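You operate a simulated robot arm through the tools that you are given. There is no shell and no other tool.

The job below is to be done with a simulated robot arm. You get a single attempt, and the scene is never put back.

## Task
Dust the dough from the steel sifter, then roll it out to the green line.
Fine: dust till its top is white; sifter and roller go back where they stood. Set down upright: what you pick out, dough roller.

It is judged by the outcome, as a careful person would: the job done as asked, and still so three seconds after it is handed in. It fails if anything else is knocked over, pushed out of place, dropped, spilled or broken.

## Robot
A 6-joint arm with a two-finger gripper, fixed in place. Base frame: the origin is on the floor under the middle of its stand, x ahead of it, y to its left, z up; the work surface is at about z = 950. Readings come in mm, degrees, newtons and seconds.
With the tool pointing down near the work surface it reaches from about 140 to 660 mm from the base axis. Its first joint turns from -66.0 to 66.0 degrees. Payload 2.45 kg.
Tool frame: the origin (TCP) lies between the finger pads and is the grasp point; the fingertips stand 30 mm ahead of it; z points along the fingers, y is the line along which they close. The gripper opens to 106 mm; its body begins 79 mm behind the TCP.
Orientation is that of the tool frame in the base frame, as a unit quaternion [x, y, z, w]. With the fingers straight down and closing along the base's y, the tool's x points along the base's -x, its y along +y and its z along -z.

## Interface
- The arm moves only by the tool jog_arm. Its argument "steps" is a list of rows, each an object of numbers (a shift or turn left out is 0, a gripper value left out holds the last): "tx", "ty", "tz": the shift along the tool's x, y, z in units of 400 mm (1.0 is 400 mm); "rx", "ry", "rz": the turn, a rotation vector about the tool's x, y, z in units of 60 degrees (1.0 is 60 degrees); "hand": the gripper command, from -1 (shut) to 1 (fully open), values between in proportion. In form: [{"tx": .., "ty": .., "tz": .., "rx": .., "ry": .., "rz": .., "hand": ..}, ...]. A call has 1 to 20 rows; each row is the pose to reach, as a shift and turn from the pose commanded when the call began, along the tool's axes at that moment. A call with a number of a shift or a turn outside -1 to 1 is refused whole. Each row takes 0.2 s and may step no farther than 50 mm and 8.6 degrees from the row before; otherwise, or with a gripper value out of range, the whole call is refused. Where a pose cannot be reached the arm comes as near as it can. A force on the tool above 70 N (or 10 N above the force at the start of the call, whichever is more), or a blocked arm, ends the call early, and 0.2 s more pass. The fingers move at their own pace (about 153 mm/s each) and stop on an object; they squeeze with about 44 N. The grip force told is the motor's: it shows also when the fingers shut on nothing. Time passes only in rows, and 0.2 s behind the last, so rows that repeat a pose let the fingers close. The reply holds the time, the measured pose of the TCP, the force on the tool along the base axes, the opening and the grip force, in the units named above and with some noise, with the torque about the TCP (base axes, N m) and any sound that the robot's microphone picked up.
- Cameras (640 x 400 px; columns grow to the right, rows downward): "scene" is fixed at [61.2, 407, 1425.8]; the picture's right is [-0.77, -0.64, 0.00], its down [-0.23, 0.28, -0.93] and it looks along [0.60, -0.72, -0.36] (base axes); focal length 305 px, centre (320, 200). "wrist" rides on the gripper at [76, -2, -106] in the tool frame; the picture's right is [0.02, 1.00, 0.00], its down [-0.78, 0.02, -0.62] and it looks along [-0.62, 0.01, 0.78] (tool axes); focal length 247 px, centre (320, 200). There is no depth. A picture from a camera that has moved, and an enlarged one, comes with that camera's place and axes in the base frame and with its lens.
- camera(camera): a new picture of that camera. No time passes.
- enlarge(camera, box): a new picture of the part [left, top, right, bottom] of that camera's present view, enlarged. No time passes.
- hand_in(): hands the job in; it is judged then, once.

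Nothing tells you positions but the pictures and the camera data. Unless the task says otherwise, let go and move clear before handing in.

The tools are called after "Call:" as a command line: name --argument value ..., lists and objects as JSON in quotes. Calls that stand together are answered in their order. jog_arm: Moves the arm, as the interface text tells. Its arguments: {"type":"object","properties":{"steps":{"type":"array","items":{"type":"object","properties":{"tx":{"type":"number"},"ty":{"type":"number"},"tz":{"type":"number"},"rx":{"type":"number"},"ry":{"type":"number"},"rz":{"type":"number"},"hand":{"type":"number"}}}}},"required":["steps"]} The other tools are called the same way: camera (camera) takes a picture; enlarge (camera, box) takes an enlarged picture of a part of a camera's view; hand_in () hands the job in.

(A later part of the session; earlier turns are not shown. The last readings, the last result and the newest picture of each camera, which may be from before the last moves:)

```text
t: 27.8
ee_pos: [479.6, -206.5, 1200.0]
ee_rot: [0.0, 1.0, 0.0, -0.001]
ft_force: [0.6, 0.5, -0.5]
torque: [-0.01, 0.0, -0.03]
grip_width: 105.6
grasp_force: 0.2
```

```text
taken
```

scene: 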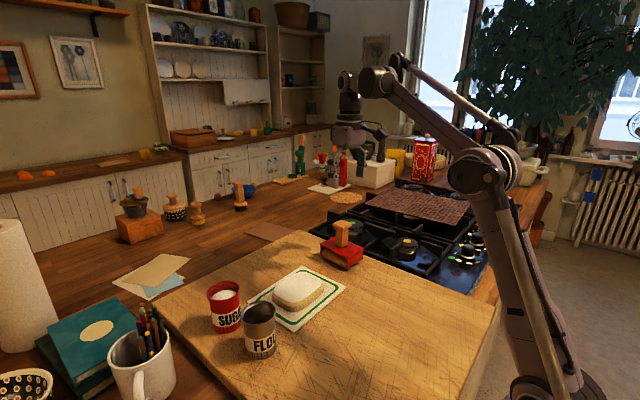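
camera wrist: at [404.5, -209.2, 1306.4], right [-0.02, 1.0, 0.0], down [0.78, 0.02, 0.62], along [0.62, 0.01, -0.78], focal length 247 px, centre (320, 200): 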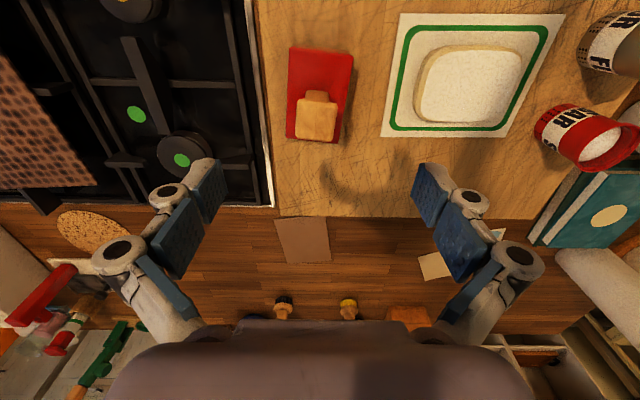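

Call:
enlarge --camera "wrist" --box '[270, 30, 380, 160]'

Call:
enlarge --camera "wrist" --box '[370, 0, 580, 150]'

Call:
enlarge --camera "scene" --box '[300, 210, 380, 280]'

```text
3.08 times, centred on (325, 95) of wrist
camera zoom: at [404.5, -209.2, 1306.4], right [-0.02, 1.0, 0.0], down [0.78, 0.02, 0.62], along [0.62, 0.01, -0.78], focal length 760 px, centre (305, 523)
```

zoom: 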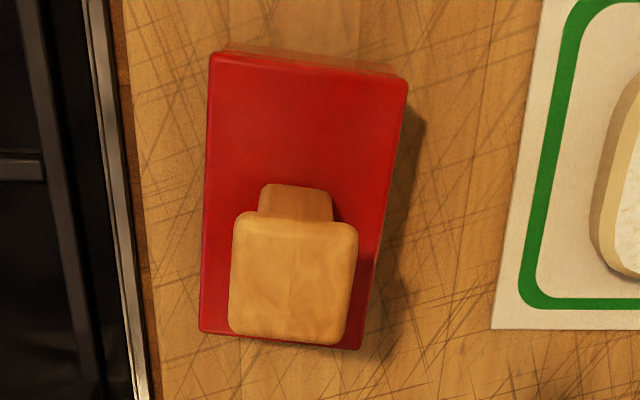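

```text
2.67 times, centred on (475, 75) of wrist
camera zoom: at [404.5, -209.2, 1306.4], right [-0.02, 1.0, 0.0], down [0.78, 0.02, 0.62], along [0.62, 0.01, -0.78], focal length 659 px, centre (-93, 533)
```

zoom: 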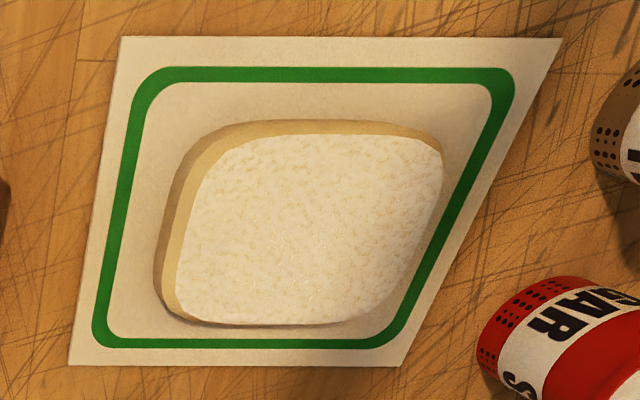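

```text
5.71 times, centred on (340, 245) of scene
camera zoom: at [61.2, 407.0, 1425.8], right [-0.77, -0.64, 0.0], down [-0.23, 0.28, -0.93], along [0.6, -0.72, -0.36], focal length 1743 px, centre (206, -57)
```

zoom: 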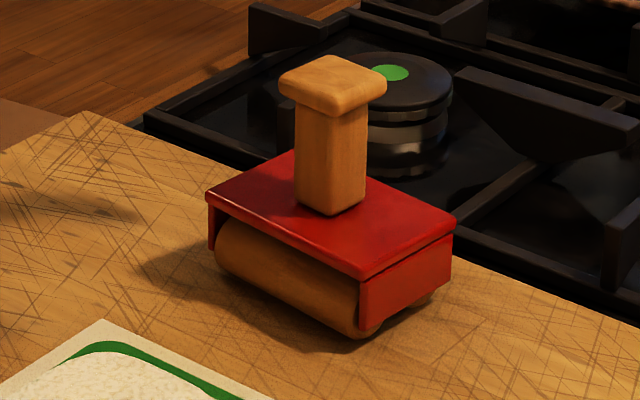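

The roller housing is about 105 × 70 mm, centred near (498, −213), yawed about −6°, with a post under a 39 mm cap whose top is near z 1064. I'll check the finger geometry before deciding the grip height.

Call:
enlarge --camera "scene" --box '[320, 60, 420, 180]'

Call:
enlarge --camera "wrist" --box '[80, 130, 300, 340]'

```text
3.33 times, centred on (370, 120) of scene
camera zoom: at [61.2, 407.0, 1425.8], right [-0.77, -0.64, 0.0], down [-0.23, 0.28, -0.93], along [0.6, -0.72, -0.36], focal length 1016 px, centre (153, 467)
```

zoom: 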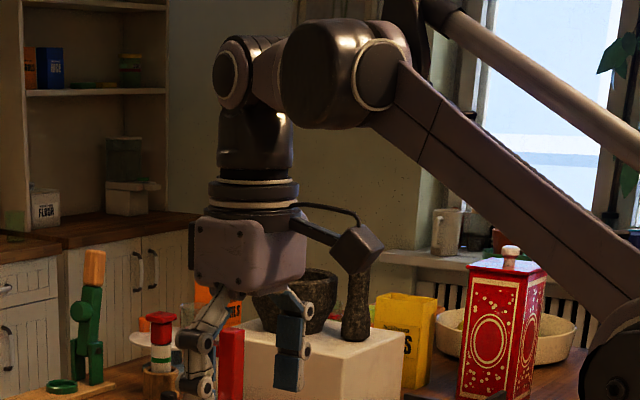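

```text
1.90 times, centred on (190, 235) of wrist
camera zoom: at [404.5, -209.2, 1306.4], right [-0.02, 1.0, 0.0], down [0.78, 0.02, 0.62], along [0.62, 0.01, -0.78], focal length 470 px, centre (568, 133)
```

zoom: 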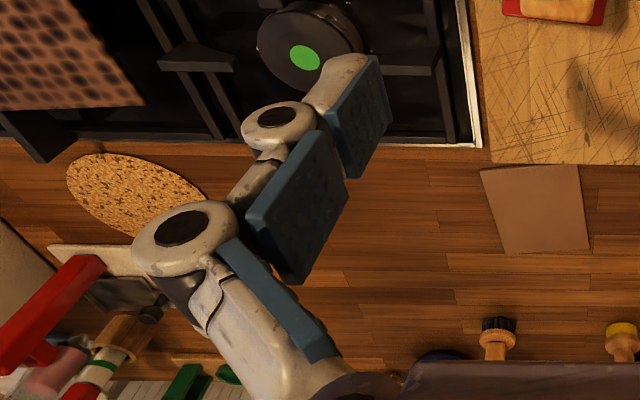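

The fingers have flat pads about ±30 mm around the grasp point. I'll align the hand with the roller's yaw and come down to just above its handle for a check.

Call:
jog_arm --steps '[{"tx": -0.02, "ty": -0.008, "tz": 0.05, "rz": 0.046, "hand": 1}, {"tx": -0.044, "ty": -0.016, "tz": 0.12, "rz": 0.092}, {"tx": -0.044, "ty": -0.016, "tz": 0.2, "rz": 0.092}, {"tx": -0.044, "ty": -0.016, "tz": 0.2, "rz": 0.092}]'

Call:
camera --camera "wrist"

Call:
enlarge --camera "wrist" --box '[240, 20, 400, 180]'

```text
t: 28.8
ee_pos: [498.9, -212.9, 1121.3]
ee_rot: [0.049, 0.999, 0.001, 0.0]
ft_force: [-0.2, -0.2, 0.1]
torque: [-0.05, -0.01, 0.02]
grip_width: 105.9
grasp_force: 0.2
```

```text
taken
camera wrist: at [422.6, -207.4, 1227.2], right [0.08, 1.0, 0.0], down [0.78, -0.06, 0.62], along [0.62, -0.05, -0.78], focal length 247 px, centre (320, 200)
```

wrist: 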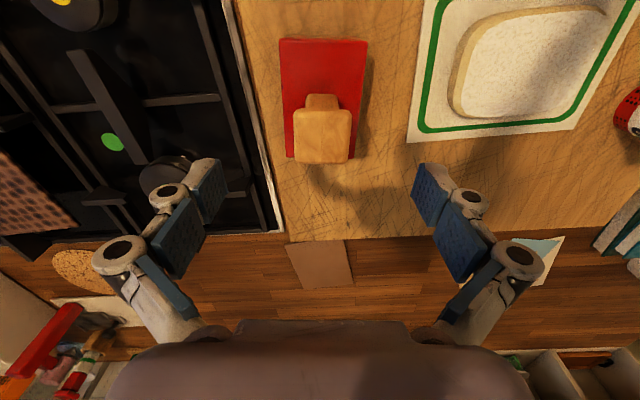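

```text
2.50 times, centred on (320, 100) of wrist
camera zoom: at [422.6, -207.4, 1227.2], right [0.08, 1.0, 0.0], down [0.78, -0.06, 0.62], along [0.62, -0.05, -0.78], focal length 617 px, centre (320, 450)
```

zoom: 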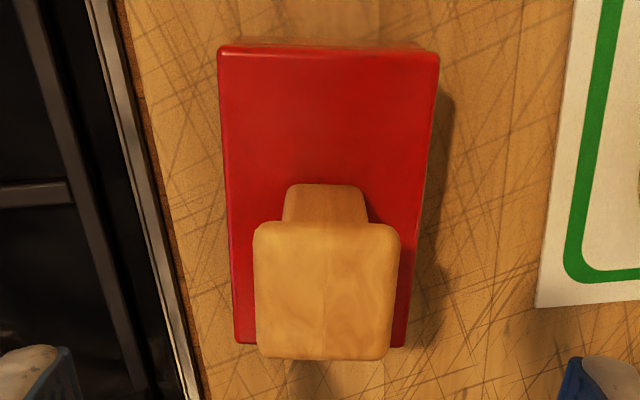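

The hand lines up with the roller's handle, centred within a millimetre. I'll descend to put the fingertips around the post, just above the red housing.

Call:
jog_arm --steps '[{"tz": 0.06, "hand": 1}, {"tz": 0.12}, {"tz": 0.17}, {"tz": 0.205}, {"tz": 0.225}, {"tz": 0.225}]'

Call:
camera --camera "wrist"

Call:
enlarge --camera "scene" --box '[290, 170, 390, 280]'

```text
t: 30.2
ee_pos: [498.9, -212.2, 1029.8]
ee_rot: [0.049, 0.999, -0.001, 0.0]
ft_force: [0.2, 0.0, 0.4]
torque: [0.03, 0.02, 0.0]
grip_width: 106.0
grasp_force: 0.0
```

```text
taken
camera wrist: at [423.0, -207.9, 1136.3], right [0.08, 1.0, 0.0], down [0.78, -0.06, 0.62], along [0.62, -0.05, -0.78], focal length 247 px, centre (320, 200)
```

wrist: 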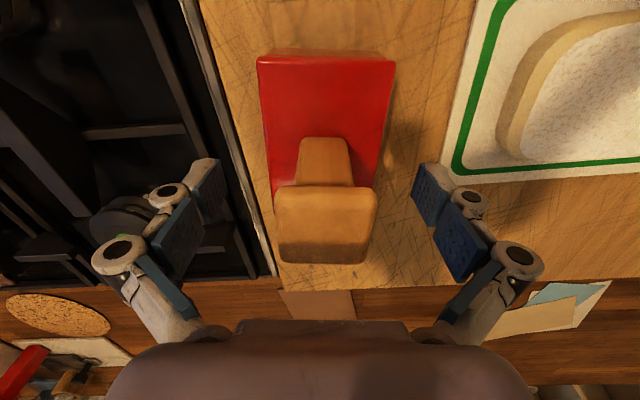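

```text
3.64 times, centred on (340, 225) of scene
camera zoom: at [61.2, 407.0, 1425.8], right [-0.77, -0.64, 0.0], down [-0.23, 0.28, -0.93], along [0.6, -0.72, -0.36], focal length 1109 px, centre (247, 109)
```

zoom: 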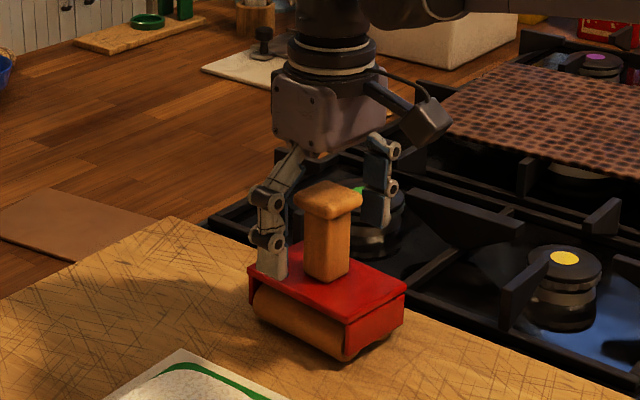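

The fingers straddle the post just above the housing. I'll close on it.

Call:
jog_arm --steps '[{"hand": 0.3}, {"hand": -0.2}, {"hand": -0.6}, {"hand": -1}, {"hand": -1}, {"hand": -1}]'

Call:
camera --camera "wrist"

Call:
enlarge --camera "scene" --box '[290, 170, 390, 280]'

```text
t: 31.6
ee_pos: [499.2, -211.9, 1029.5]
ee_rot: [0.049, 0.999, 0.001, 0.0]
ft_force: [0.6, 0.1, 3.7]
torque: [0.06, 0.03, -0.14]
grip_width: 36.7
grasp_force: 44.3
```

```text
taken
camera wrist: at [422.9, -207.9, 1136.6], right [0.08, 1.0, 0.0], down [0.78, -0.06, 0.62], along [0.62, -0.05, -0.78], focal length 247 px, centre (320, 200)
```

wrist: 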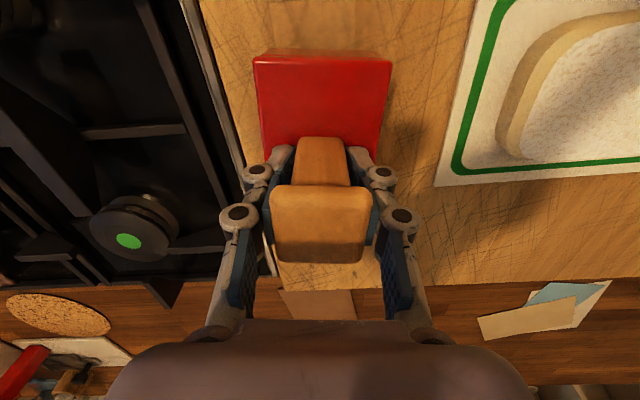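

```text
3.64 times, centred on (340, 225) of scene
camera zoom: at [61.2, 407.0, 1425.8], right [-0.77, -0.64, 0.0], down [-0.23, 0.28, -0.93], along [0.6, -0.72, -0.36], focal length 1109 px, centre (247, 109)
```

zoom: 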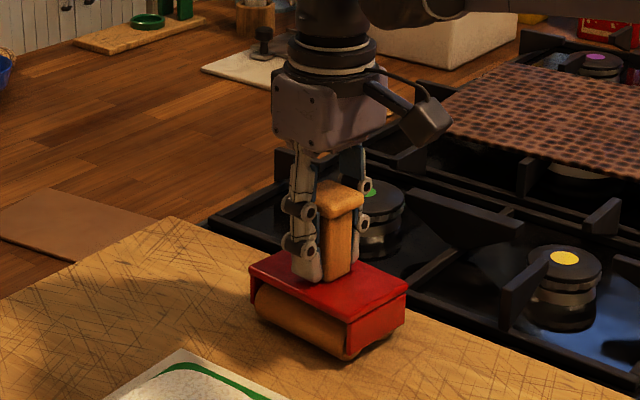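

The hand holds the handle at 36.7 mm (across the cap). I'll lift it gently and check that the roller hangs straight.

Call:
jog_arm --steps '[{"tz": -0.01}, {"tz": -0.03}, {"tz": -0.06}, {"tz": -0.1}, {"tz": -0.14}, {"tz": -0.15}, {"tz": -0.15}]'

Call:
enlarge --camera "scene" --box '[290, 150, 390, 280]'

Call:
camera --camera "wrist"

```text
t: 33.2
ee_pos: [498.0, -213.1, 1089.2]
ee_rot: [0.049, 0.999, 0.0, 0.0]
ft_force: [-0.9, -0.9, -2.6]
torque: [-0.03, 0.0, -0.01]
grip_width: 36.8
grasp_force: 44.2
```

```text
3.08 times, centred on (340, 215) of scene
camera zoom: at [61.3, 407.0, 1425.8], right [-0.77, -0.64, 0.0], down [-0.23, 0.28, -0.93], along [0.6, -0.72, -0.36], focal length 938 px, centre (258, 154)
```

zoom: 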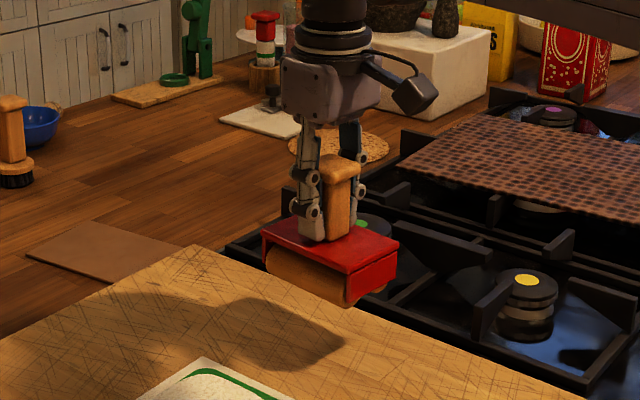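

```text
taken
camera wrist: at [421.7, -207.6, 1196.0], right [0.08, 1.0, 0.0], down [0.78, -0.06, 0.62], along [0.62, -0.05, -0.78], focal length 247 px, centre (320, 200)
```

wrist: 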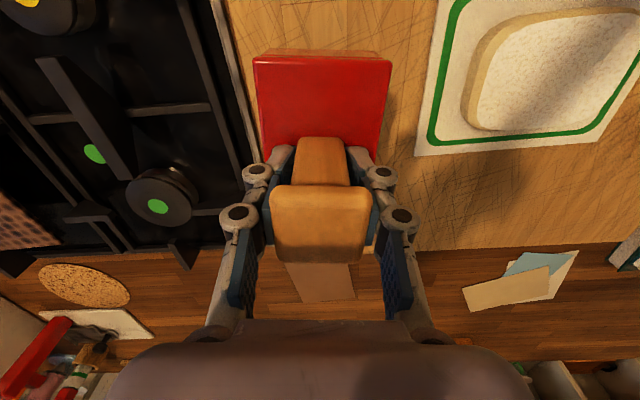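

The roller hangs straight and firm. I'll square it to the dough and carry it above the dough's centre, still clear of the top.

Call:
jog_arm --steps '[{"tx": 0.004, "ty": 0.02, "rz": 0}, {"tx": 0.012, "ty": 0.07, "rz": -0.02}, {"tx": 0.024, "ty": 0.14, "rz": -0.04}, {"tx": 0.036, "ty": 0.21, "rz": -0.06}, {"tx": 0.048, "ty": 0.28, "rz": -0.08}, {"tx": 0.06, "ty": 0.35, "rz": -0.092}, {"tx": 0.072, "ty": 0.42, "rz": -0.092}, {"tx": 0.0785, "ty": 0.459, "rz": -0.092}, {"tx": 0.0803, "ty": 0.4695, "tz": 0.015, "rz": -0.092}, {"tx": 0.0803, "ty": 0.4695, "tz": 0.035, "rz": -0.092}, {"tx": 0.0803, "ty": 0.4695, "tz": 0.035, "rz": -0.092}]'

Call:
enlarge --camera "scene" --box '[230, 200, 370, 340]'

Call:
camera --camera "wrist"

```text
t: 35.6
ee_pos: [484.5, -23.4, 1075.4]
ee_rot: [-0.001, 1.0, 0.001, 0.0]
ft_force: [0.8, -0.1, -3.5]
torque: [0.0, 0.0, -0.01]
grip_width: 37.1
grasp_force: 44.0
```

```text
2.86 times, centred on (300, 270) of scene
camera zoom: at [61.3, 407.0, 1425.8], right [-0.77, -0.64, 0.0], down [-0.23, 0.28, -0.93], along [0.6, -0.72, -0.36], focal length 871 px, centre (377, 0)
```

zoom: 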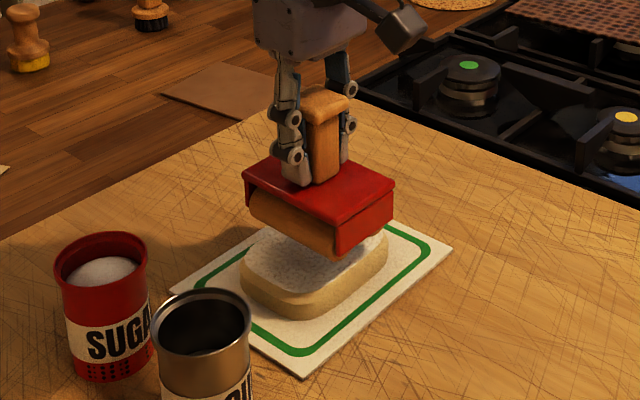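

```text
taken
camera wrist: at [408.1, -25.7, 1182.2], right [-0.02, 1.0, 0.0], down [0.78, 0.02, 0.62], along [0.62, 0.01, -0.78], focal length 247 px, centre (320, 200)
```

wrist: 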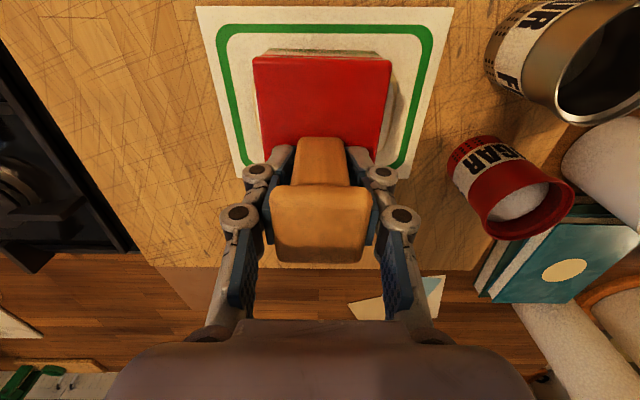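

The roller is centred above the dough. I'll lower it in small steps, watching the force for contact.

Call:
jog_arm --steps '[{"tz": 0.015}, {"tz": 0.03}, {"tz": 0.0375}, {"tz": 0.0425}, {"tz": 0.0425}]'

```text
t: 36.8
ee_pos: [483.8, -24.5, 1058.6]
ee_rot: [0.0, 1.0, 0.0, 0.0]
ft_force: [-0.2, -0.1, -4.0]
torque: [0.0, -0.01, -0.04]
grip_width: 36.9
grasp_force: 43.8
```

Call:
jog_arm --steps '[{"tz": 0.0025}, {"tz": 0.005}, {"tz": 0.005}]'

Call:
enlarge --camera "scene" --box '[255, 240, 345, 320]'

```text
t: 37.6
ee_pos: [484.3, -24.2, 1058.1]
ee_rot: [-0.001, 1.0, 0.0, 0.0]
ft_force: [0.6, -0.4, -3.8]
torque: [0.0, 0.04, 0.01]
grip_width: 36.6
grasp_force: 44.2
```

```text
5.00 times, centred on (300, 280) of scene
camera zoom: at [61.3, 407.0, 1425.8], right [-0.77, -0.64, 0.0], down [-0.23, 0.28, -0.93], along [0.6, -0.72, -0.36], focal length 1525 px, centre (420, -200)
```

zoom: 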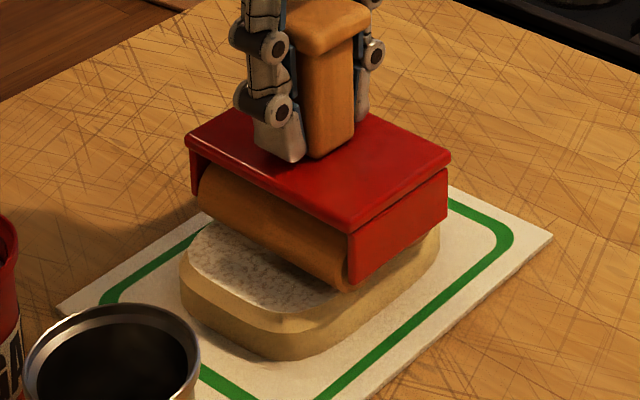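

Still hanging just above the top. I'll continue down in small steps.

Call:
jog_arm --steps '[{"tz": 0.0025}, {"tz": 0.005}, {"tz": 0.0075}, {"tz": 0.0075}]'

```text
t: 38.6
ee_pos: [484.1, -22.7, 1056.1]
ee_rot: [0.001, 1.0, 0.001, 0.001]
ft_force: [4.0, 0.1, 37.4]
torque: [-0.02, 0.0, -0.05]
grip_width: 36.9
grasp_force: 44.4
```

The roller is pressing on the dough with about 40 N. I'll back off slightly and look at how the dough responds.

Call:
jog_arm --steps '[{"tz": -0.003}, {"tz": -0.003}]'

Call:
enlarge --camera "scene" --box '[255, 240, 345, 320]'

Call:
camera --camera "wrist"

```text
t: 39.2
ee_pos: [484.2, -23.7, 1054.6]
ee_rot: [-0.001, 1.0, 0.0, 0.001]
ft_force: [3.8, 0.0, 26.0]
torque: [0.04, -0.24, 0.01]
grip_width: 36.9
grasp_force: 43.7
```

```text
5.00 times, centred on (300, 280) of scene
camera zoom: at [60.9, 407.0, 1425.8], right [-0.77, -0.64, 0.0], down [-0.23, 0.28, -0.93], along [0.6, -0.72, -0.36], focal length 1525 px, centre (420, -200)
```

zoom: 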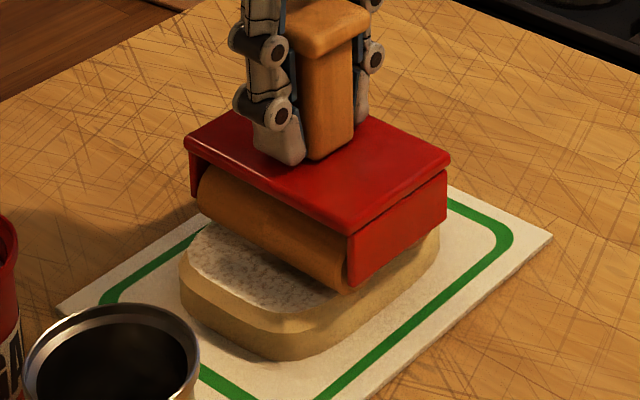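

```text
taken
camera wrist: at [407.9, -25.2, 1161.8], right [-0.02, 1.0, 0.0], down [0.78, 0.02, 0.62], along [0.62, 0.01, -0.78], focal length 247 px, centre (320, 200)
```

wrist: 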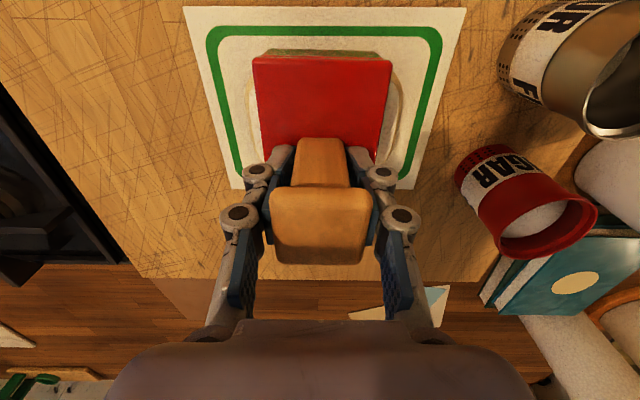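

Pressing at about 25 N now, grip unchanged. I'll roll gently back and forth across the dough along y and look.

Call:
jog_arm --steps '[{"ty": 0.02}, {"ty": 0.05}, {"ty": 0.08}, {"ty": 0.05}, {"ty": 0.02}, {"ty": -0.02}, {"ty": -0.05}, {"ty": -0.08}, {"ty": -0.05}, {"ty": -0.02}, {"ty": 0}]'

Call:
enlarge --camera "scene" --box '[255, 240, 345, 320]'

Call:
camera --camera "wrist"

```text
t: 41.6
ee_pos: [485.7, -24.0, 1055.0]
ee_rot: [0.001, 1.0, 0.0, 0.0]
ft_force: [0.2, 0.2, -2.4]
torque: [-0.01, 0.0, 0.01]
grip_width: 37.0
grasp_force: 44.2
```

```text
5.00 times, centred on (300, 280) of scene
camera zoom: at [61.3, 407.0, 1425.8], right [-0.77, -0.64, 0.0], down [-0.23, 0.28, -0.93], along [0.6, -0.72, -0.36], focal length 1525 px, centre (420, -200)
```

zoom: 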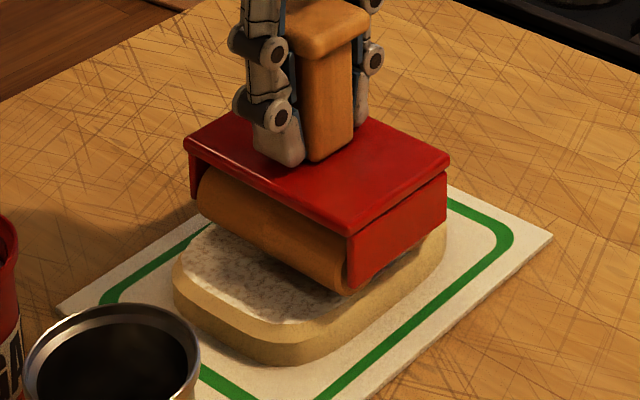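

```text
taken
camera wrist: at [408.2, -25.0, 1161.0], right [-0.02, 1.0, 0.0], down [0.78, 0.02, 0.62], along [0.62, 0.01, -0.78], focal length 247 px, centre (320, 200)
```

wrist: 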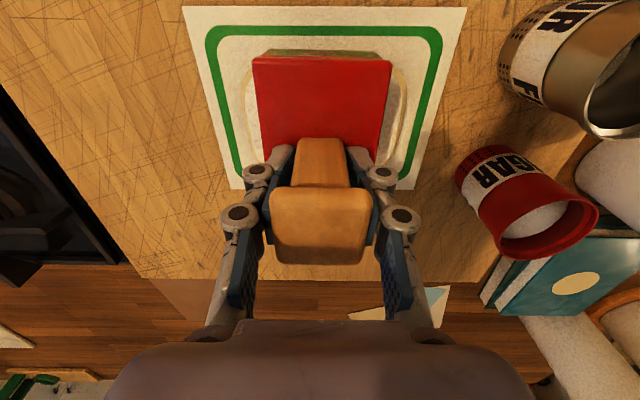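

The dough has spread a little and contact is now light, so rolling works. I'll lower about 2 mm and roll again.

Call:
jog_arm --steps '[{"tz": 0.003}, {"tz": 0.005}, {"tz": 0.005}]'

```text
t: 42.4
ee_pos: [484.9, -23.0, 1052.6]
ee_rot: [-0.001, 1.0, 0.001, 0.001]
ft_force: [0.7, -0.3, -2.0]
torque: [0.03, -0.04, 0.04]
grip_width: 36.7
grasp_force: 43.9
```

Call:
jog_arm --steps '[{"tz": 0.002}, {"tz": 0.004}, {"tz": 0.004}]'

```text
t: 43.2
ee_pos: [486.0, -21.3, 1051.4]
ee_rot: [0.0, 1.0, 0.0, 0.0]
ft_force: [0.3, 0.2, -3.0]
torque: [0.02, -0.05, -0.01]
grip_width: 37.1
grasp_force: 44.5
```

Call:
jog_arm --steps '[{"tz": 0.002}, {"tz": 0.004}, {"tz": 0.004}]'

```text
t: 44.0
ee_pos: [485.6, -23.3, 1050.8]
ee_rot: [0.0, 1.0, 0.0, -0.001]
ft_force: [-0.4, -0.4, -4.1]
torque: [0.0, 0.04, 0.02]
grip_width: 36.7
grasp_force: 43.6
```

Call:
jog_arm --steps '[{"tz": 0.002}, {"tz": 0.004}, {"tz": 0.004}]'

Call:
enlarge --camera "scene" --box '[255, 240, 345, 320]'

```text
t: 44.8
ee_pos: [484.6, -22.5, 1048.8]
ee_rot: [0.0, 1.0, 0.0, 0.002]
ft_force: [4.4, 1.5, 14.7]
torque: [-0.11, 0.16, 0.0]
grip_width: 36.8
grasp_force: 44.2
```

```text
5.00 times, centred on (300, 280) of scene
camera zoom: at [61.1, 407.0, 1425.8], right [-0.77, -0.64, 0.0], down [-0.23, 0.28, -0.93], along [0.6, -0.72, -0.36], focal length 1525 px, centre (420, -200)
```

zoom: 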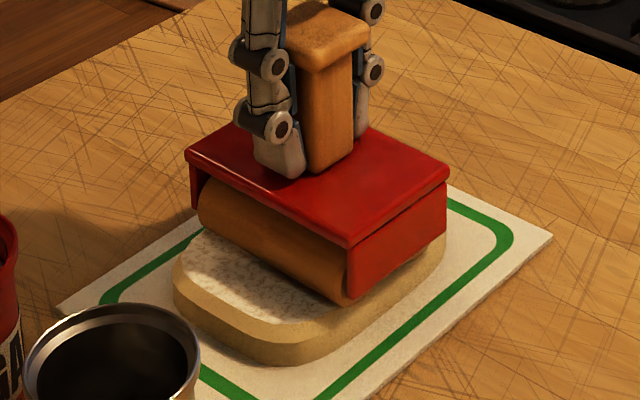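

Contact again at about 18 N, with the dough clearly thinner. I'll roll one more pass back and forth, then raise to measure the dough.

Call:
jog_arm --steps '[{"ty": 0.03}, {"ty": 0.06}, {"ty": 0.09}, {"ty": 0.06}, {"ty": 0.03}, {"ty": 0}, {"ty": -0.03}, {"ty": -0.06}, {"ty": -0.09}, {"ty": -0.06}, {"ty": -0.03}, {"ty": 0}]'

Call:
jog_arm --steps '[{"tz": -0.02}, {"tz": -0.06}, {"tz": -0.1}, {"tz": -0.1}]'

Call:
enlarge --camera "scene" --box '[240, 240, 360, 340]'

Call:
enlarge --camera "wrist" --box '[170, 0, 490, 200]'

```text
t: 47.4
ee_pos: [485.3, -23.8, 1048.7]
ee_rot: [0.0, 1.0, 0.0, -0.001]
ft_force: [-0.7, 1.2, 12.4]
torque: [-0.04, -0.44, -0.01]
grip_width: 36.9
grasp_force: 43.7
```

```text
t: 48.4
ee_pos: [483.7, -23.2, 1088.6]
ee_rot: [0.0, 1.0, 0.0, 0.0]
ft_force: [-0.4, 1.8, -2.8]
torque: [0.0, 0.0, 0.0]
grip_width: 36.8
grasp_force: 44.3
```

```text
4.00 times, centred on (300, 290) of scene
camera zoom: at [61.3, 407.0, 1425.8], right [-0.77, -0.64, 0.0], down [-0.23, 0.28, -0.93], along [0.6, -0.72, -0.36], focal length 1220 px, centre (400, -160)
```

zoom: 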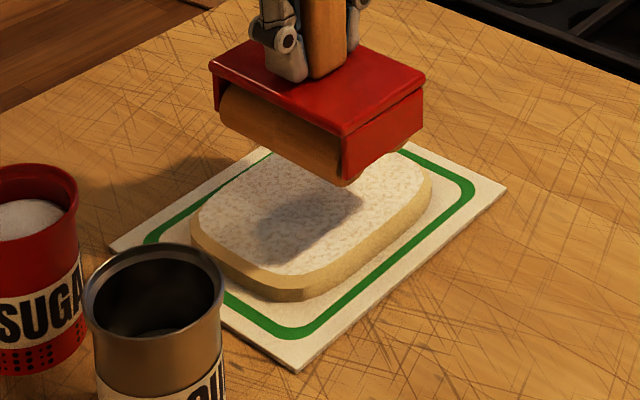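

```text
2.00 times, centred on (330, 100) of wrist
camera zoom: at [407.4, -25.0, 1194.5], right [-0.02, 1.0, 0.0], down [0.78, 0.02, 0.62], along [0.62, 0.01, -0.78], focal length 494 px, centre (300, 400)
```

zoom: 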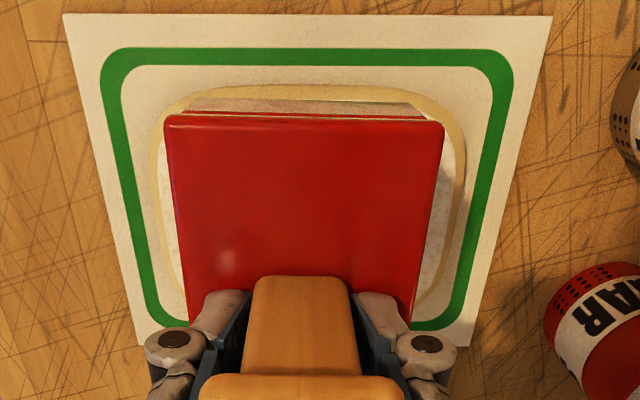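

The dough has grown to roughly 101 × 148 mm, spreading both ways, still short of the green line by about 7 mm per side. I'll go back down and roll further.

Call:
jog_arm --steps '[{"tz": 0.04}, {"tz": 0.08}, {"tz": 0.095}, {"tz": 0.1}, {"tz": 0.102}, {"tz": 0.102}]'

```text
t: 49.8
ee_pos: [484.2, -23.0, 1048.0]
ee_rot: [0.0, 1.0, 0.0, 0.001]
ft_force: [1.6, -0.3, 17.3]
torque: [0.0, 0.16, 0.02]
grip_width: 36.9
grasp_force: 44.1
```

Contact at about 20 N. I'll press slightly more and roll another back-and-forth pass.

Call:
jog_arm --steps '[{"tz": 0.002, "ty": 0.02}, {"tz": 0.002, "ty": 0.05}, {"tz": 0.002, "ty": 0.08}, {"tz": 0.002, "ty": 0.1}, {"tz": 0.003, "ty": 0.07}, {"tz": 0.003, "ty": 0.04}, {"tz": 0.003, "ty": 0}, {"tz": 0.003, "ty": -0.04}, {"tz": 0.003, "ty": -0.07}, {"tz": 0.003, "ty": -0.1}, {"tz": 0.003, "ty": -0.07}, {"tz": 0.003, "ty": -0.04}, {"tz": 0.003, "ty": 0}]'

Call:
enlarge --camera "scene" --box '[240, 240, 360, 340]'

Call:
enlarge --camera "wrist" --box '[170, 0, 490, 200]'

```text
t: 52.6
ee_pos: [483.5, -24.5, 1046.3]
ee_rot: [0.0, 1.0, 0.0, 0.0]
ft_force: [-0.3, 0.8, -3.2]
torque: [-0.03, -0.05, -0.02]
grip_width: 36.7
grasp_force: 43.9
```

```text
4.00 times, centred on (300, 290) of scene
camera zoom: at [61.3, 407.0, 1425.8], right [-0.77, -0.64, 0.0], down [-0.23, 0.28, -0.93], along [0.6, -0.72, -0.36], focal length 1220 px, centre (400, -160)
```

zoom: 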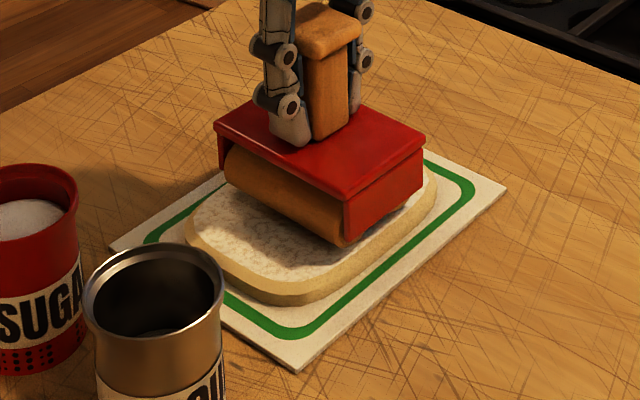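

```text
2.00 times, centred on (330, 100) of wrist
camera zoom: at [407.3, -25.8, 1152.3], right [-0.02, 1.0, 0.0], down [0.78, 0.02, 0.62], along [0.62, 0.01, -0.78], focal length 494 px, centre (300, 400)
```

zoom: 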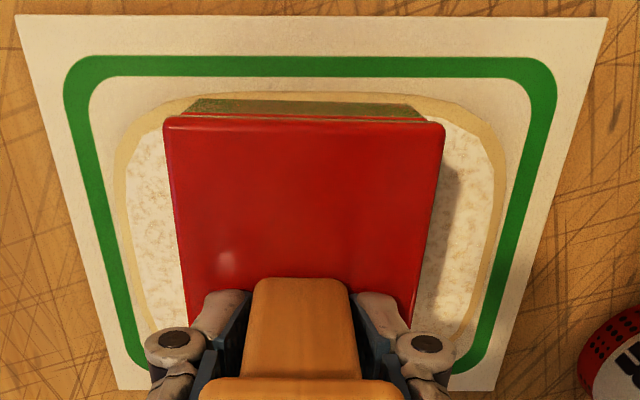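

The dough is now about 5 mm short of the line all around and contact has been lost as it thinned. I'll lower until contact and continue.

Call:
jog_arm --steps '[{"tz": 0.0025}, {"tz": 0.005}, {"tz": 0.005}]'

```text
t: 53.4
ee_pos: [484.8, -23.1, 1043.8]
ee_rot: [0.0, 1.0, 0.001, 0.001]
ft_force: [0.1, -0.1, -3.9]
torque: [-0.02, -0.02, 0.01]
grip_width: 36.8
grasp_force: 44.4
```

Call:
jog_arm --steps '[{"tz": 0.0025}, {"tz": 0.005}, {"tz": 0.005}]'

```text
t: 54.2
ee_pos: [484.2, -24.6, 1041.3]
ee_rot: [0.001, 1.0, 0.0, -0.001]
ft_force: [-0.4, -0.3, -2.8]
torque: [0.01, 0.01, 0.02]
grip_width: 36.7
grasp_force: 43.9
```

Call:
jog_arm --steps '[{"tz": 0.0025}, {"tz": 0.004}, {"tz": 0.004}]'

Call:
enlarge --camera "scene" --box '[240, 240, 360, 340]'

```text
t: 55.0
ee_pos: [484.3, -24.6, 1040.5]
ee_rot: [0.0, 1.0, 0.0, 0.0]
ft_force: [-1.8, 0.7, 3.4]
torque: [0.01, -0.14, -0.01]
grip_width: 36.9
grasp_force: 43.9
```

```text
4.00 times, centred on (300, 290) of scene
camera zoom: at [61.1, 407.0, 1425.8], right [-0.77, -0.64, 0.0], down [-0.23, 0.28, -0.93], along [0.6, -0.72, -0.36], focal length 1220 px, centre (400, -160)
```

zoom: 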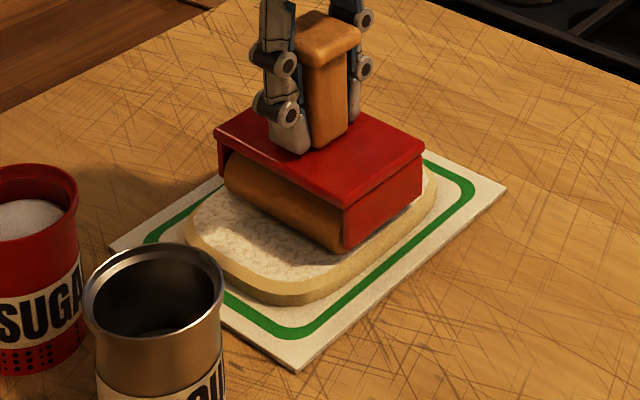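

Contact has just started. I'll press slightly and roll another pass, keeping within the dough.

Call:
jog_arm --steps '[{"tz": 0.003}, {"tz": 0.003, "ty": 0.03}, {"tz": 0.003, "ty": 0.06}, {"tz": 0.003, "ty": 0.09}, {"tz": 0.003, "ty": 0.06}, {"tz": 0.003, "ty": 0.03}, {"tz": 0.003, "ty": 0}, {"tz": 0.003, "ty": 0}]'

Call:
enlarge --camera "scene" --box '[240, 240, 360, 340]'

Call:
enlarge --camera "wrist" --box '[170, 0, 490, 200]'

```text
t: 56.8
ee_pos: [483.7, -24.1, 1040.3]
ee_rot: [0.0, 1.0, 0.0, 0.001]
ft_force: [7.9, -0.2, 32.0]
torque: [-0.08, 0.22, -0.02]
grip_width: 36.8
grasp_force: 43.9
```

```text
4.00 times, centred on (300, 290) of scene
camera zoom: at [61.0, 407.0, 1425.8], right [-0.77, -0.64, 0.0], down [-0.23, 0.28, -0.93], along [0.6, -0.72, -0.36], focal length 1220 px, centre (400, -160)
```

zoom: 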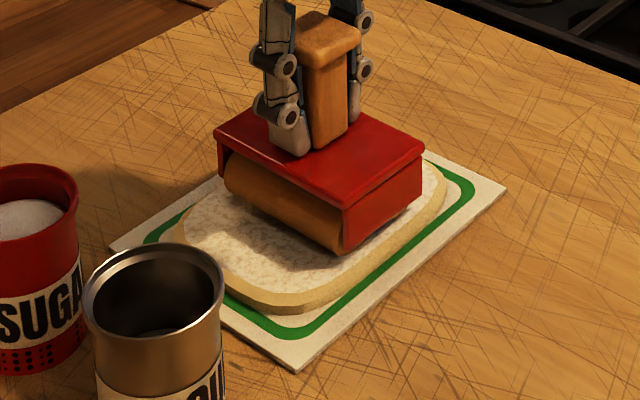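

```text
2.00 times, centred on (330, 100) of wrist
camera zoom: at [407.4, -25.5, 1145.9], right [-0.02, 1.0, 0.0], down [0.78, 0.02, 0.62], along [0.62, 0.01, -0.78], focal length 494 px, centre (300, 400)
```

zoom: 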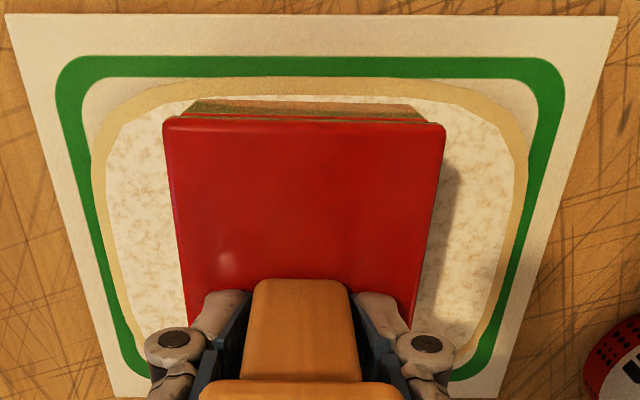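

The dough's edge now meets the inner side of the green line. I'll lift the roller straight off and inspect carefully.

Call:
jog_arm --steps '[{"tz": -0.015}, {"tz": -0.06}, {"tz": -0.12}, {"tz": -0.18}, {"tz": -0.18}]'

Call:
enlarge --camera "scene" --box '[240, 240, 360, 340]'

Call:
camera --camera "wrist"

Call:
enlarge --camera "wrist" --box '[200, 0, 460, 180]'

```text
t: 58.0
ee_pos: [484.5, -23.9, 1112.6]
ee_rot: [0.0, 1.0, -0.001, 0.0]
ft_force: [0.7, -0.2, -2.9]
torque: [0.03, -0.04, 0.02]
grip_width: 36.6
grasp_force: 43.8
```

```text
4.00 times, centred on (300, 290) of scene
camera zoom: at [61.3, 407.0, 1425.8], right [-0.77, -0.64, 0.0], down [-0.23, 0.28, -0.93], along [0.6, -0.72, -0.36], focal length 1220 px, centre (400, -160)
```

zoom: 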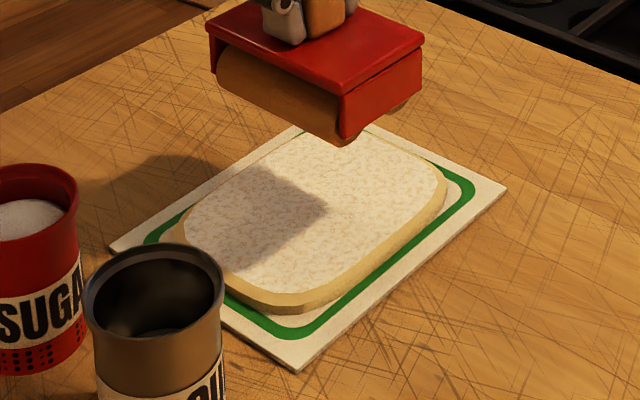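

```text
taken
camera wrist: at [408.3, -25.3, 1217.8], right [-0.02, 1.0, 0.0], down [0.78, 0.02, 0.62], along [0.62, 0.01, -0.78], focal length 247 px, centre (320, 200)
```

wrist: 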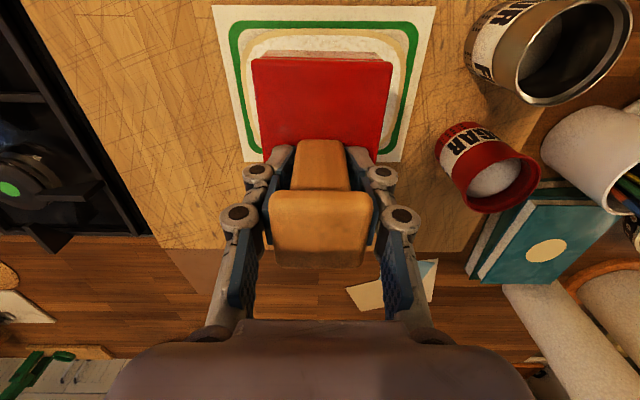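

```text
2.22 times, centred on (330, 90) of wrist
camera zoom: at [408.3, -25.3, 1217.8], right [-0.02, 1.0, 0.0], down [0.78, 0.02, 0.62], along [0.62, 0.01, -0.78], focal length 549 px, centre (298, 444)
```

zoom: 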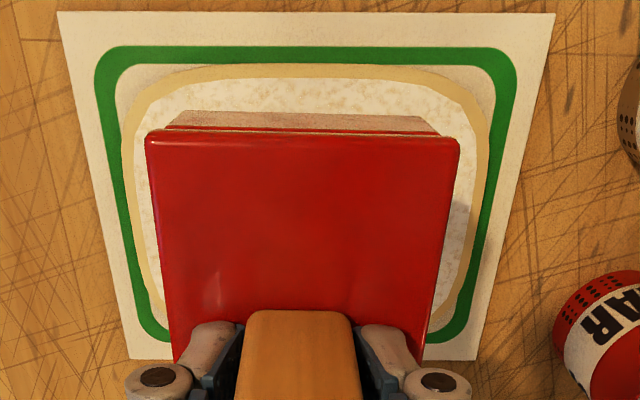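

The roller blocks part of the view, so I'll move it aside over the empty board to see the whole dough outline.

Call:
jog_arm --steps '[{"ty": -0.03}, {"ty": -0.1}, {"ty": -0.2}, {"ty": -0.3}, {"ty": -0.36}, {"ty": -0.4}, {"ty": -0.4}]'

Call:
camera --camera "wrist"

Call:
enlarge --camera "scene" --box '[240, 240, 360, 340]'

Call:
enlarge --camera "wrist" --box '[370, 0, 570, 200]'

```text
t: 59.6
ee_pos: [485.7, -184.4, 1112.4]
ee_rot: [0.0, 1.0, 0.0, -0.001]
ft_force: [0.2, -0.1, -2.7]
torque: [-0.01, 0.01, -0.02]
grip_width: 36.4
grasp_force: 43.7
```

```text
taken
camera wrist: at [409.1, -185.9, 1218.3], right [-0.02, 1.0, 0.0], down [0.78, 0.02, 0.62], along [0.62, 0.01, -0.78], focal length 247 px, centre (320, 200)
```

wrist: 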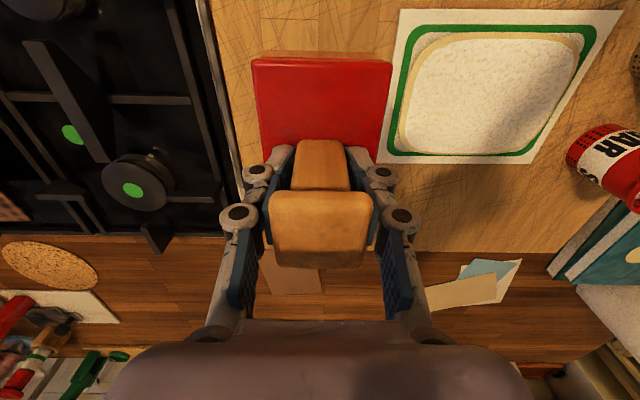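

```text
4.00 times, centred on (300, 290) of scene
camera zoom: at [61.3, 406.9, 1425.8], right [-0.77, -0.64, 0.0], down [-0.23, 0.28, -0.93], along [0.6, -0.72, -0.36], focal length 1220 px, centre (400, -160)
```

zoom: 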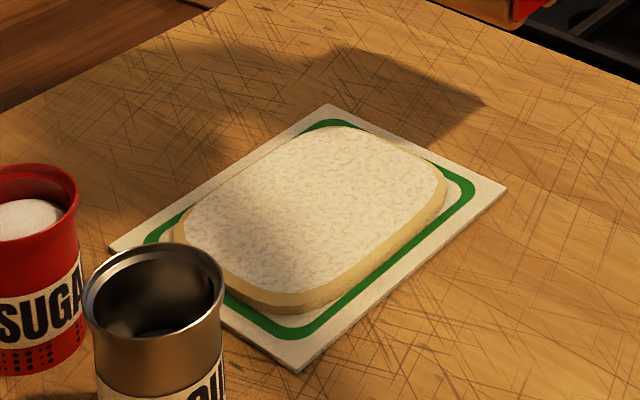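

```text
2.00 times, centred on (470, 100) of wrist
camera zoom: at [409.1, -185.9, 1218.3], right [-0.02, 1.0, 0.0], down [0.78, 0.02, 0.62], along [0.62, 0.01, -0.78], focal length 494 px, centre (20, 400)
```

zoom: 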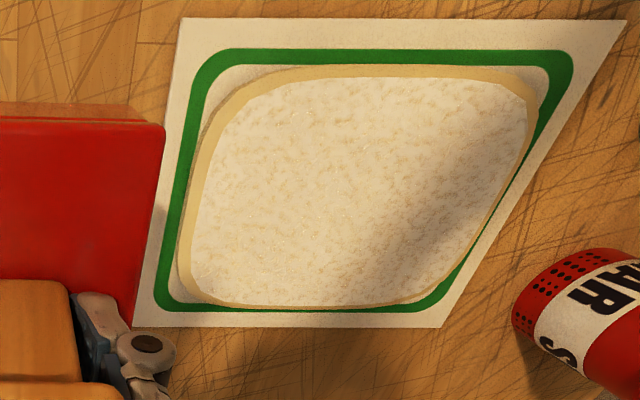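

Call:
enlarge --camera "wrist" --box '[450, 10, 570, 70]'

Call:
enlarge --camera "wrist" --box '[385, 20, 475, 90]'

Call:
enlarge --camera "wrist" --box '[380, 90, 470, 170]'

Call:
enlarge --camera "wrist" --box '[470, 90, 590, 170]'

Call:
enlarge --camera "scene" --box '[290, 280, 360, 335]'

```text
5.33 times, centred on (510, 40) of wrist
camera zoom: at [409.1, -185.9, 1218.3], right [-0.02, 1.0, 0.0], down [0.78, 0.02, 0.62], along [0.62, 0.01, -0.78], focal length 1317 px, centre (-693, 1053)
```

zoom: 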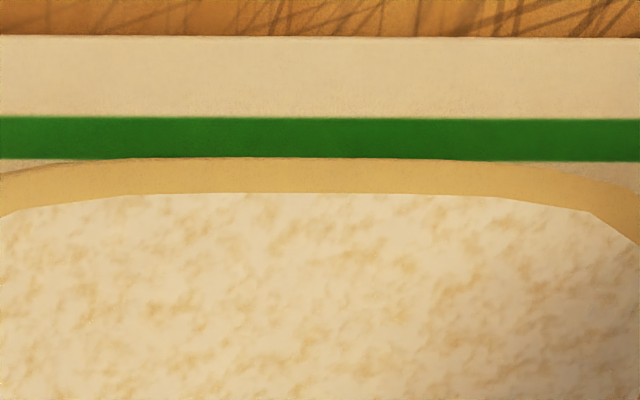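

```text
5.71 times, centred on (430, 55) of wrist
camera zoom: at [409.1, -185.9, 1218.3], right [-0.02, 1.0, 0.0], down [0.78, 0.02, 0.62], along [0.62, 0.01, -0.78], focal length 1411 px, centre (-309, 1029)
```

zoom: 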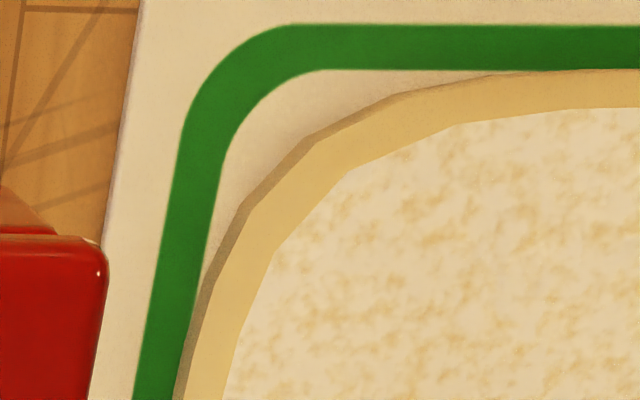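

```text
5.00 times, centred on (425, 130) of wrist
camera zoom: at [409.1, -185.9, 1218.3], right [-0.02, 1.0, 0.0], down [0.78, 0.02, 0.62], along [0.62, 0.01, -0.78], focal length 1235 px, centre (-205, 550)
```

zoom: 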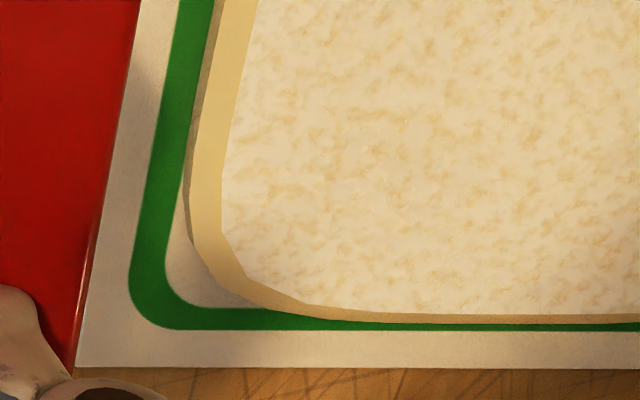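

```text
5.00 times, centred on (530, 130) of wrist
camera zoom: at [409.1, -185.9, 1218.3], right [-0.02, 1.0, 0.0], down [0.78, 0.02, 0.62], along [0.62, 0.01, -0.78], focal length 1235 px, centre (-730, 550)
```

zoom: 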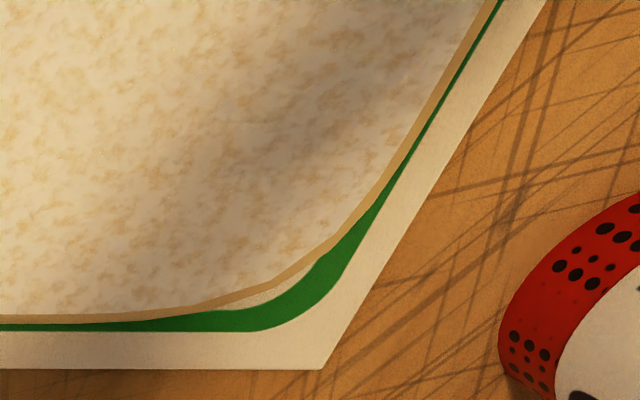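

```text
7.27 times, centred on (325, 308) of scene
camera zoom: at [61.3, 406.9, 1425.8], right [-0.77, -0.64, 0.0], down [-0.23, 0.28, -0.93], along [0.6, -0.72, -0.36], focal length 2218 px, centre (284, -582)
```

zoom: 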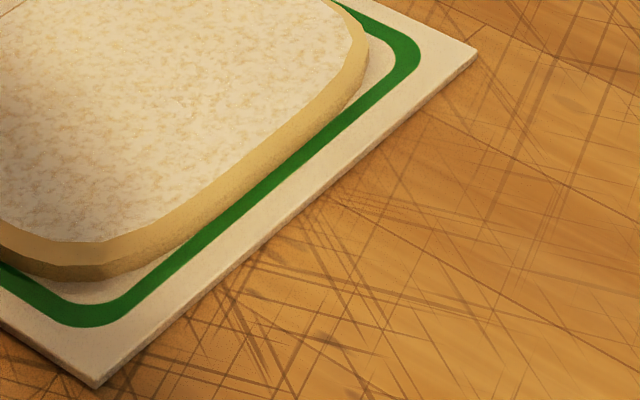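

The dough edge just meets the inner side of the ~7 mm wide green line on all sides. One short, light pass should bring it properly onto the line, so I'll go back over the centre.

Call:
jog_arm --steps '[{"ty": 0.03}, {"ty": 0.1}, {"ty": 0.2}, {"ty": 0.3}, {"ty": 0.37}, {"ty": 0.4}, {"ty": 0.4, "tz": 0.05}, {"ty": 0.4, "tz": 0.1}, {"ty": 0.4, "tz": 0.15}, {"ty": 0.4, "tz": 0.17}, {"ty": 0.4, "tz": 0.17}]'

```text
t: 62.0
ee_pos: [485.5, -23.3, 1042.7]
ee_rot: [0.0, 1.0, 0.0, 0.0]
ft_force: [0.5, -0.8, -2.8]
torque: [-0.02, -0.02, 0.0]
grip_width: 36.5
grasp_force: 43.6
```

Call:
jog_arm --steps '[{"tz": 0.0025}, {"tz": 0.005}, {"tz": 0.005}]'

```text
t: 62.8
ee_pos: [484.9, -24.1, 1041.7]
ee_rot: [0.0, 1.0, 0.0, 0.0]
ft_force: [0.0, 0.1, -3.1]
torque: [-0.01, 0.01, -0.03]
grip_width: 36.7
grasp_force: 44.4
```

Call:
jog_arm --steps '[{"tz": 0.002}, {"tz": 0.004}, {"tz": 0.004}]'

```text
t: 63.6
ee_pos: [485.6, -23.6, 1041.7]
ee_rot: [-0.001, 1.0, 0.0, 0.0]
ft_force: [-0.1, 0.0, -2.7]
torque: [0.0, -0.01, -0.02]
grip_width: 36.4
grasp_force: 44.2
```

Call:
jog_arm --steps '[{"tz": 0.002}, {"tz": 0.004}, {"tz": 0.004}]'

```text
t: 64.4
ee_pos: [485.0, -24.1, 1039.4]
ee_rot: [0.0, 1.0, 0.0, 0.001]
ft_force: [3.4, 0.4, 35.6]
torque: [-0.07, 0.13, -0.01]
grip_width: 36.7
grasp_force: 44.1
```

In contact at about 38 N. I'll ease off slightly and do one short roll of ±10 mm, then lift.

Call:
jog_arm --steps '[{"tz": -0.0015}, {"tz": -0.0015, "ty": 0.0125}, {"tz": -0.0015, "ty": 0.025}, {"tz": -0.0015, "ty": 0.0125}, {"tz": -0.0015, "ty": 0}]'

Call:
enlarge --camera "wrist" --box '[170, 0, 490, 200]'

Call:
enlarge --camera "scene" --box '[240, 240, 360, 340]'

```text
t: 65.6
ee_pos: [485.2, -25.0, 1039.3]
ee_rot: [0.0, 1.0, 0.0, 0.001]
ft_force: [9.5, 0.5, 31.7]
torque: [0.01, -0.25, 0.01]
grip_width: 36.8
grasp_force: 43.7
```

```text
2.00 times, centred on (330, 100) of wrist
camera zoom: at [408.3, -25.8, 1145.8], right [-0.02, 1.0, 0.0], down [0.78, 0.02, 0.62], along [0.62, 0.01, -0.78], focal length 494 px, centre (300, 400)
```

zoom: 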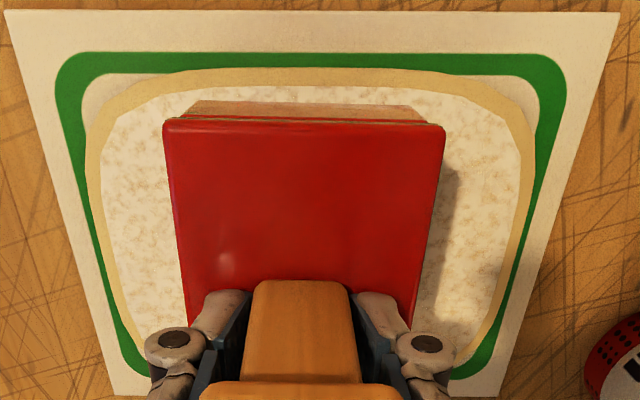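

```text
4.00 times, centred on (300, 290) of scene
camera zoom: at [61.0, 407.0, 1425.8], right [-0.77, -0.64, 0.0], down [-0.23, 0.28, -0.93], along [0.6, -0.72, -0.36], focal length 1220 px, centre (400, -160)
```

zoom: 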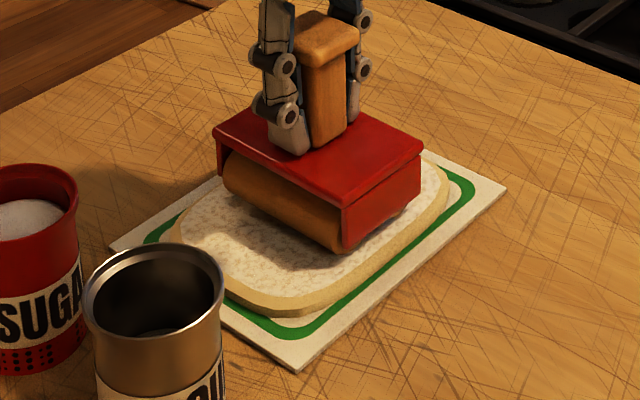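

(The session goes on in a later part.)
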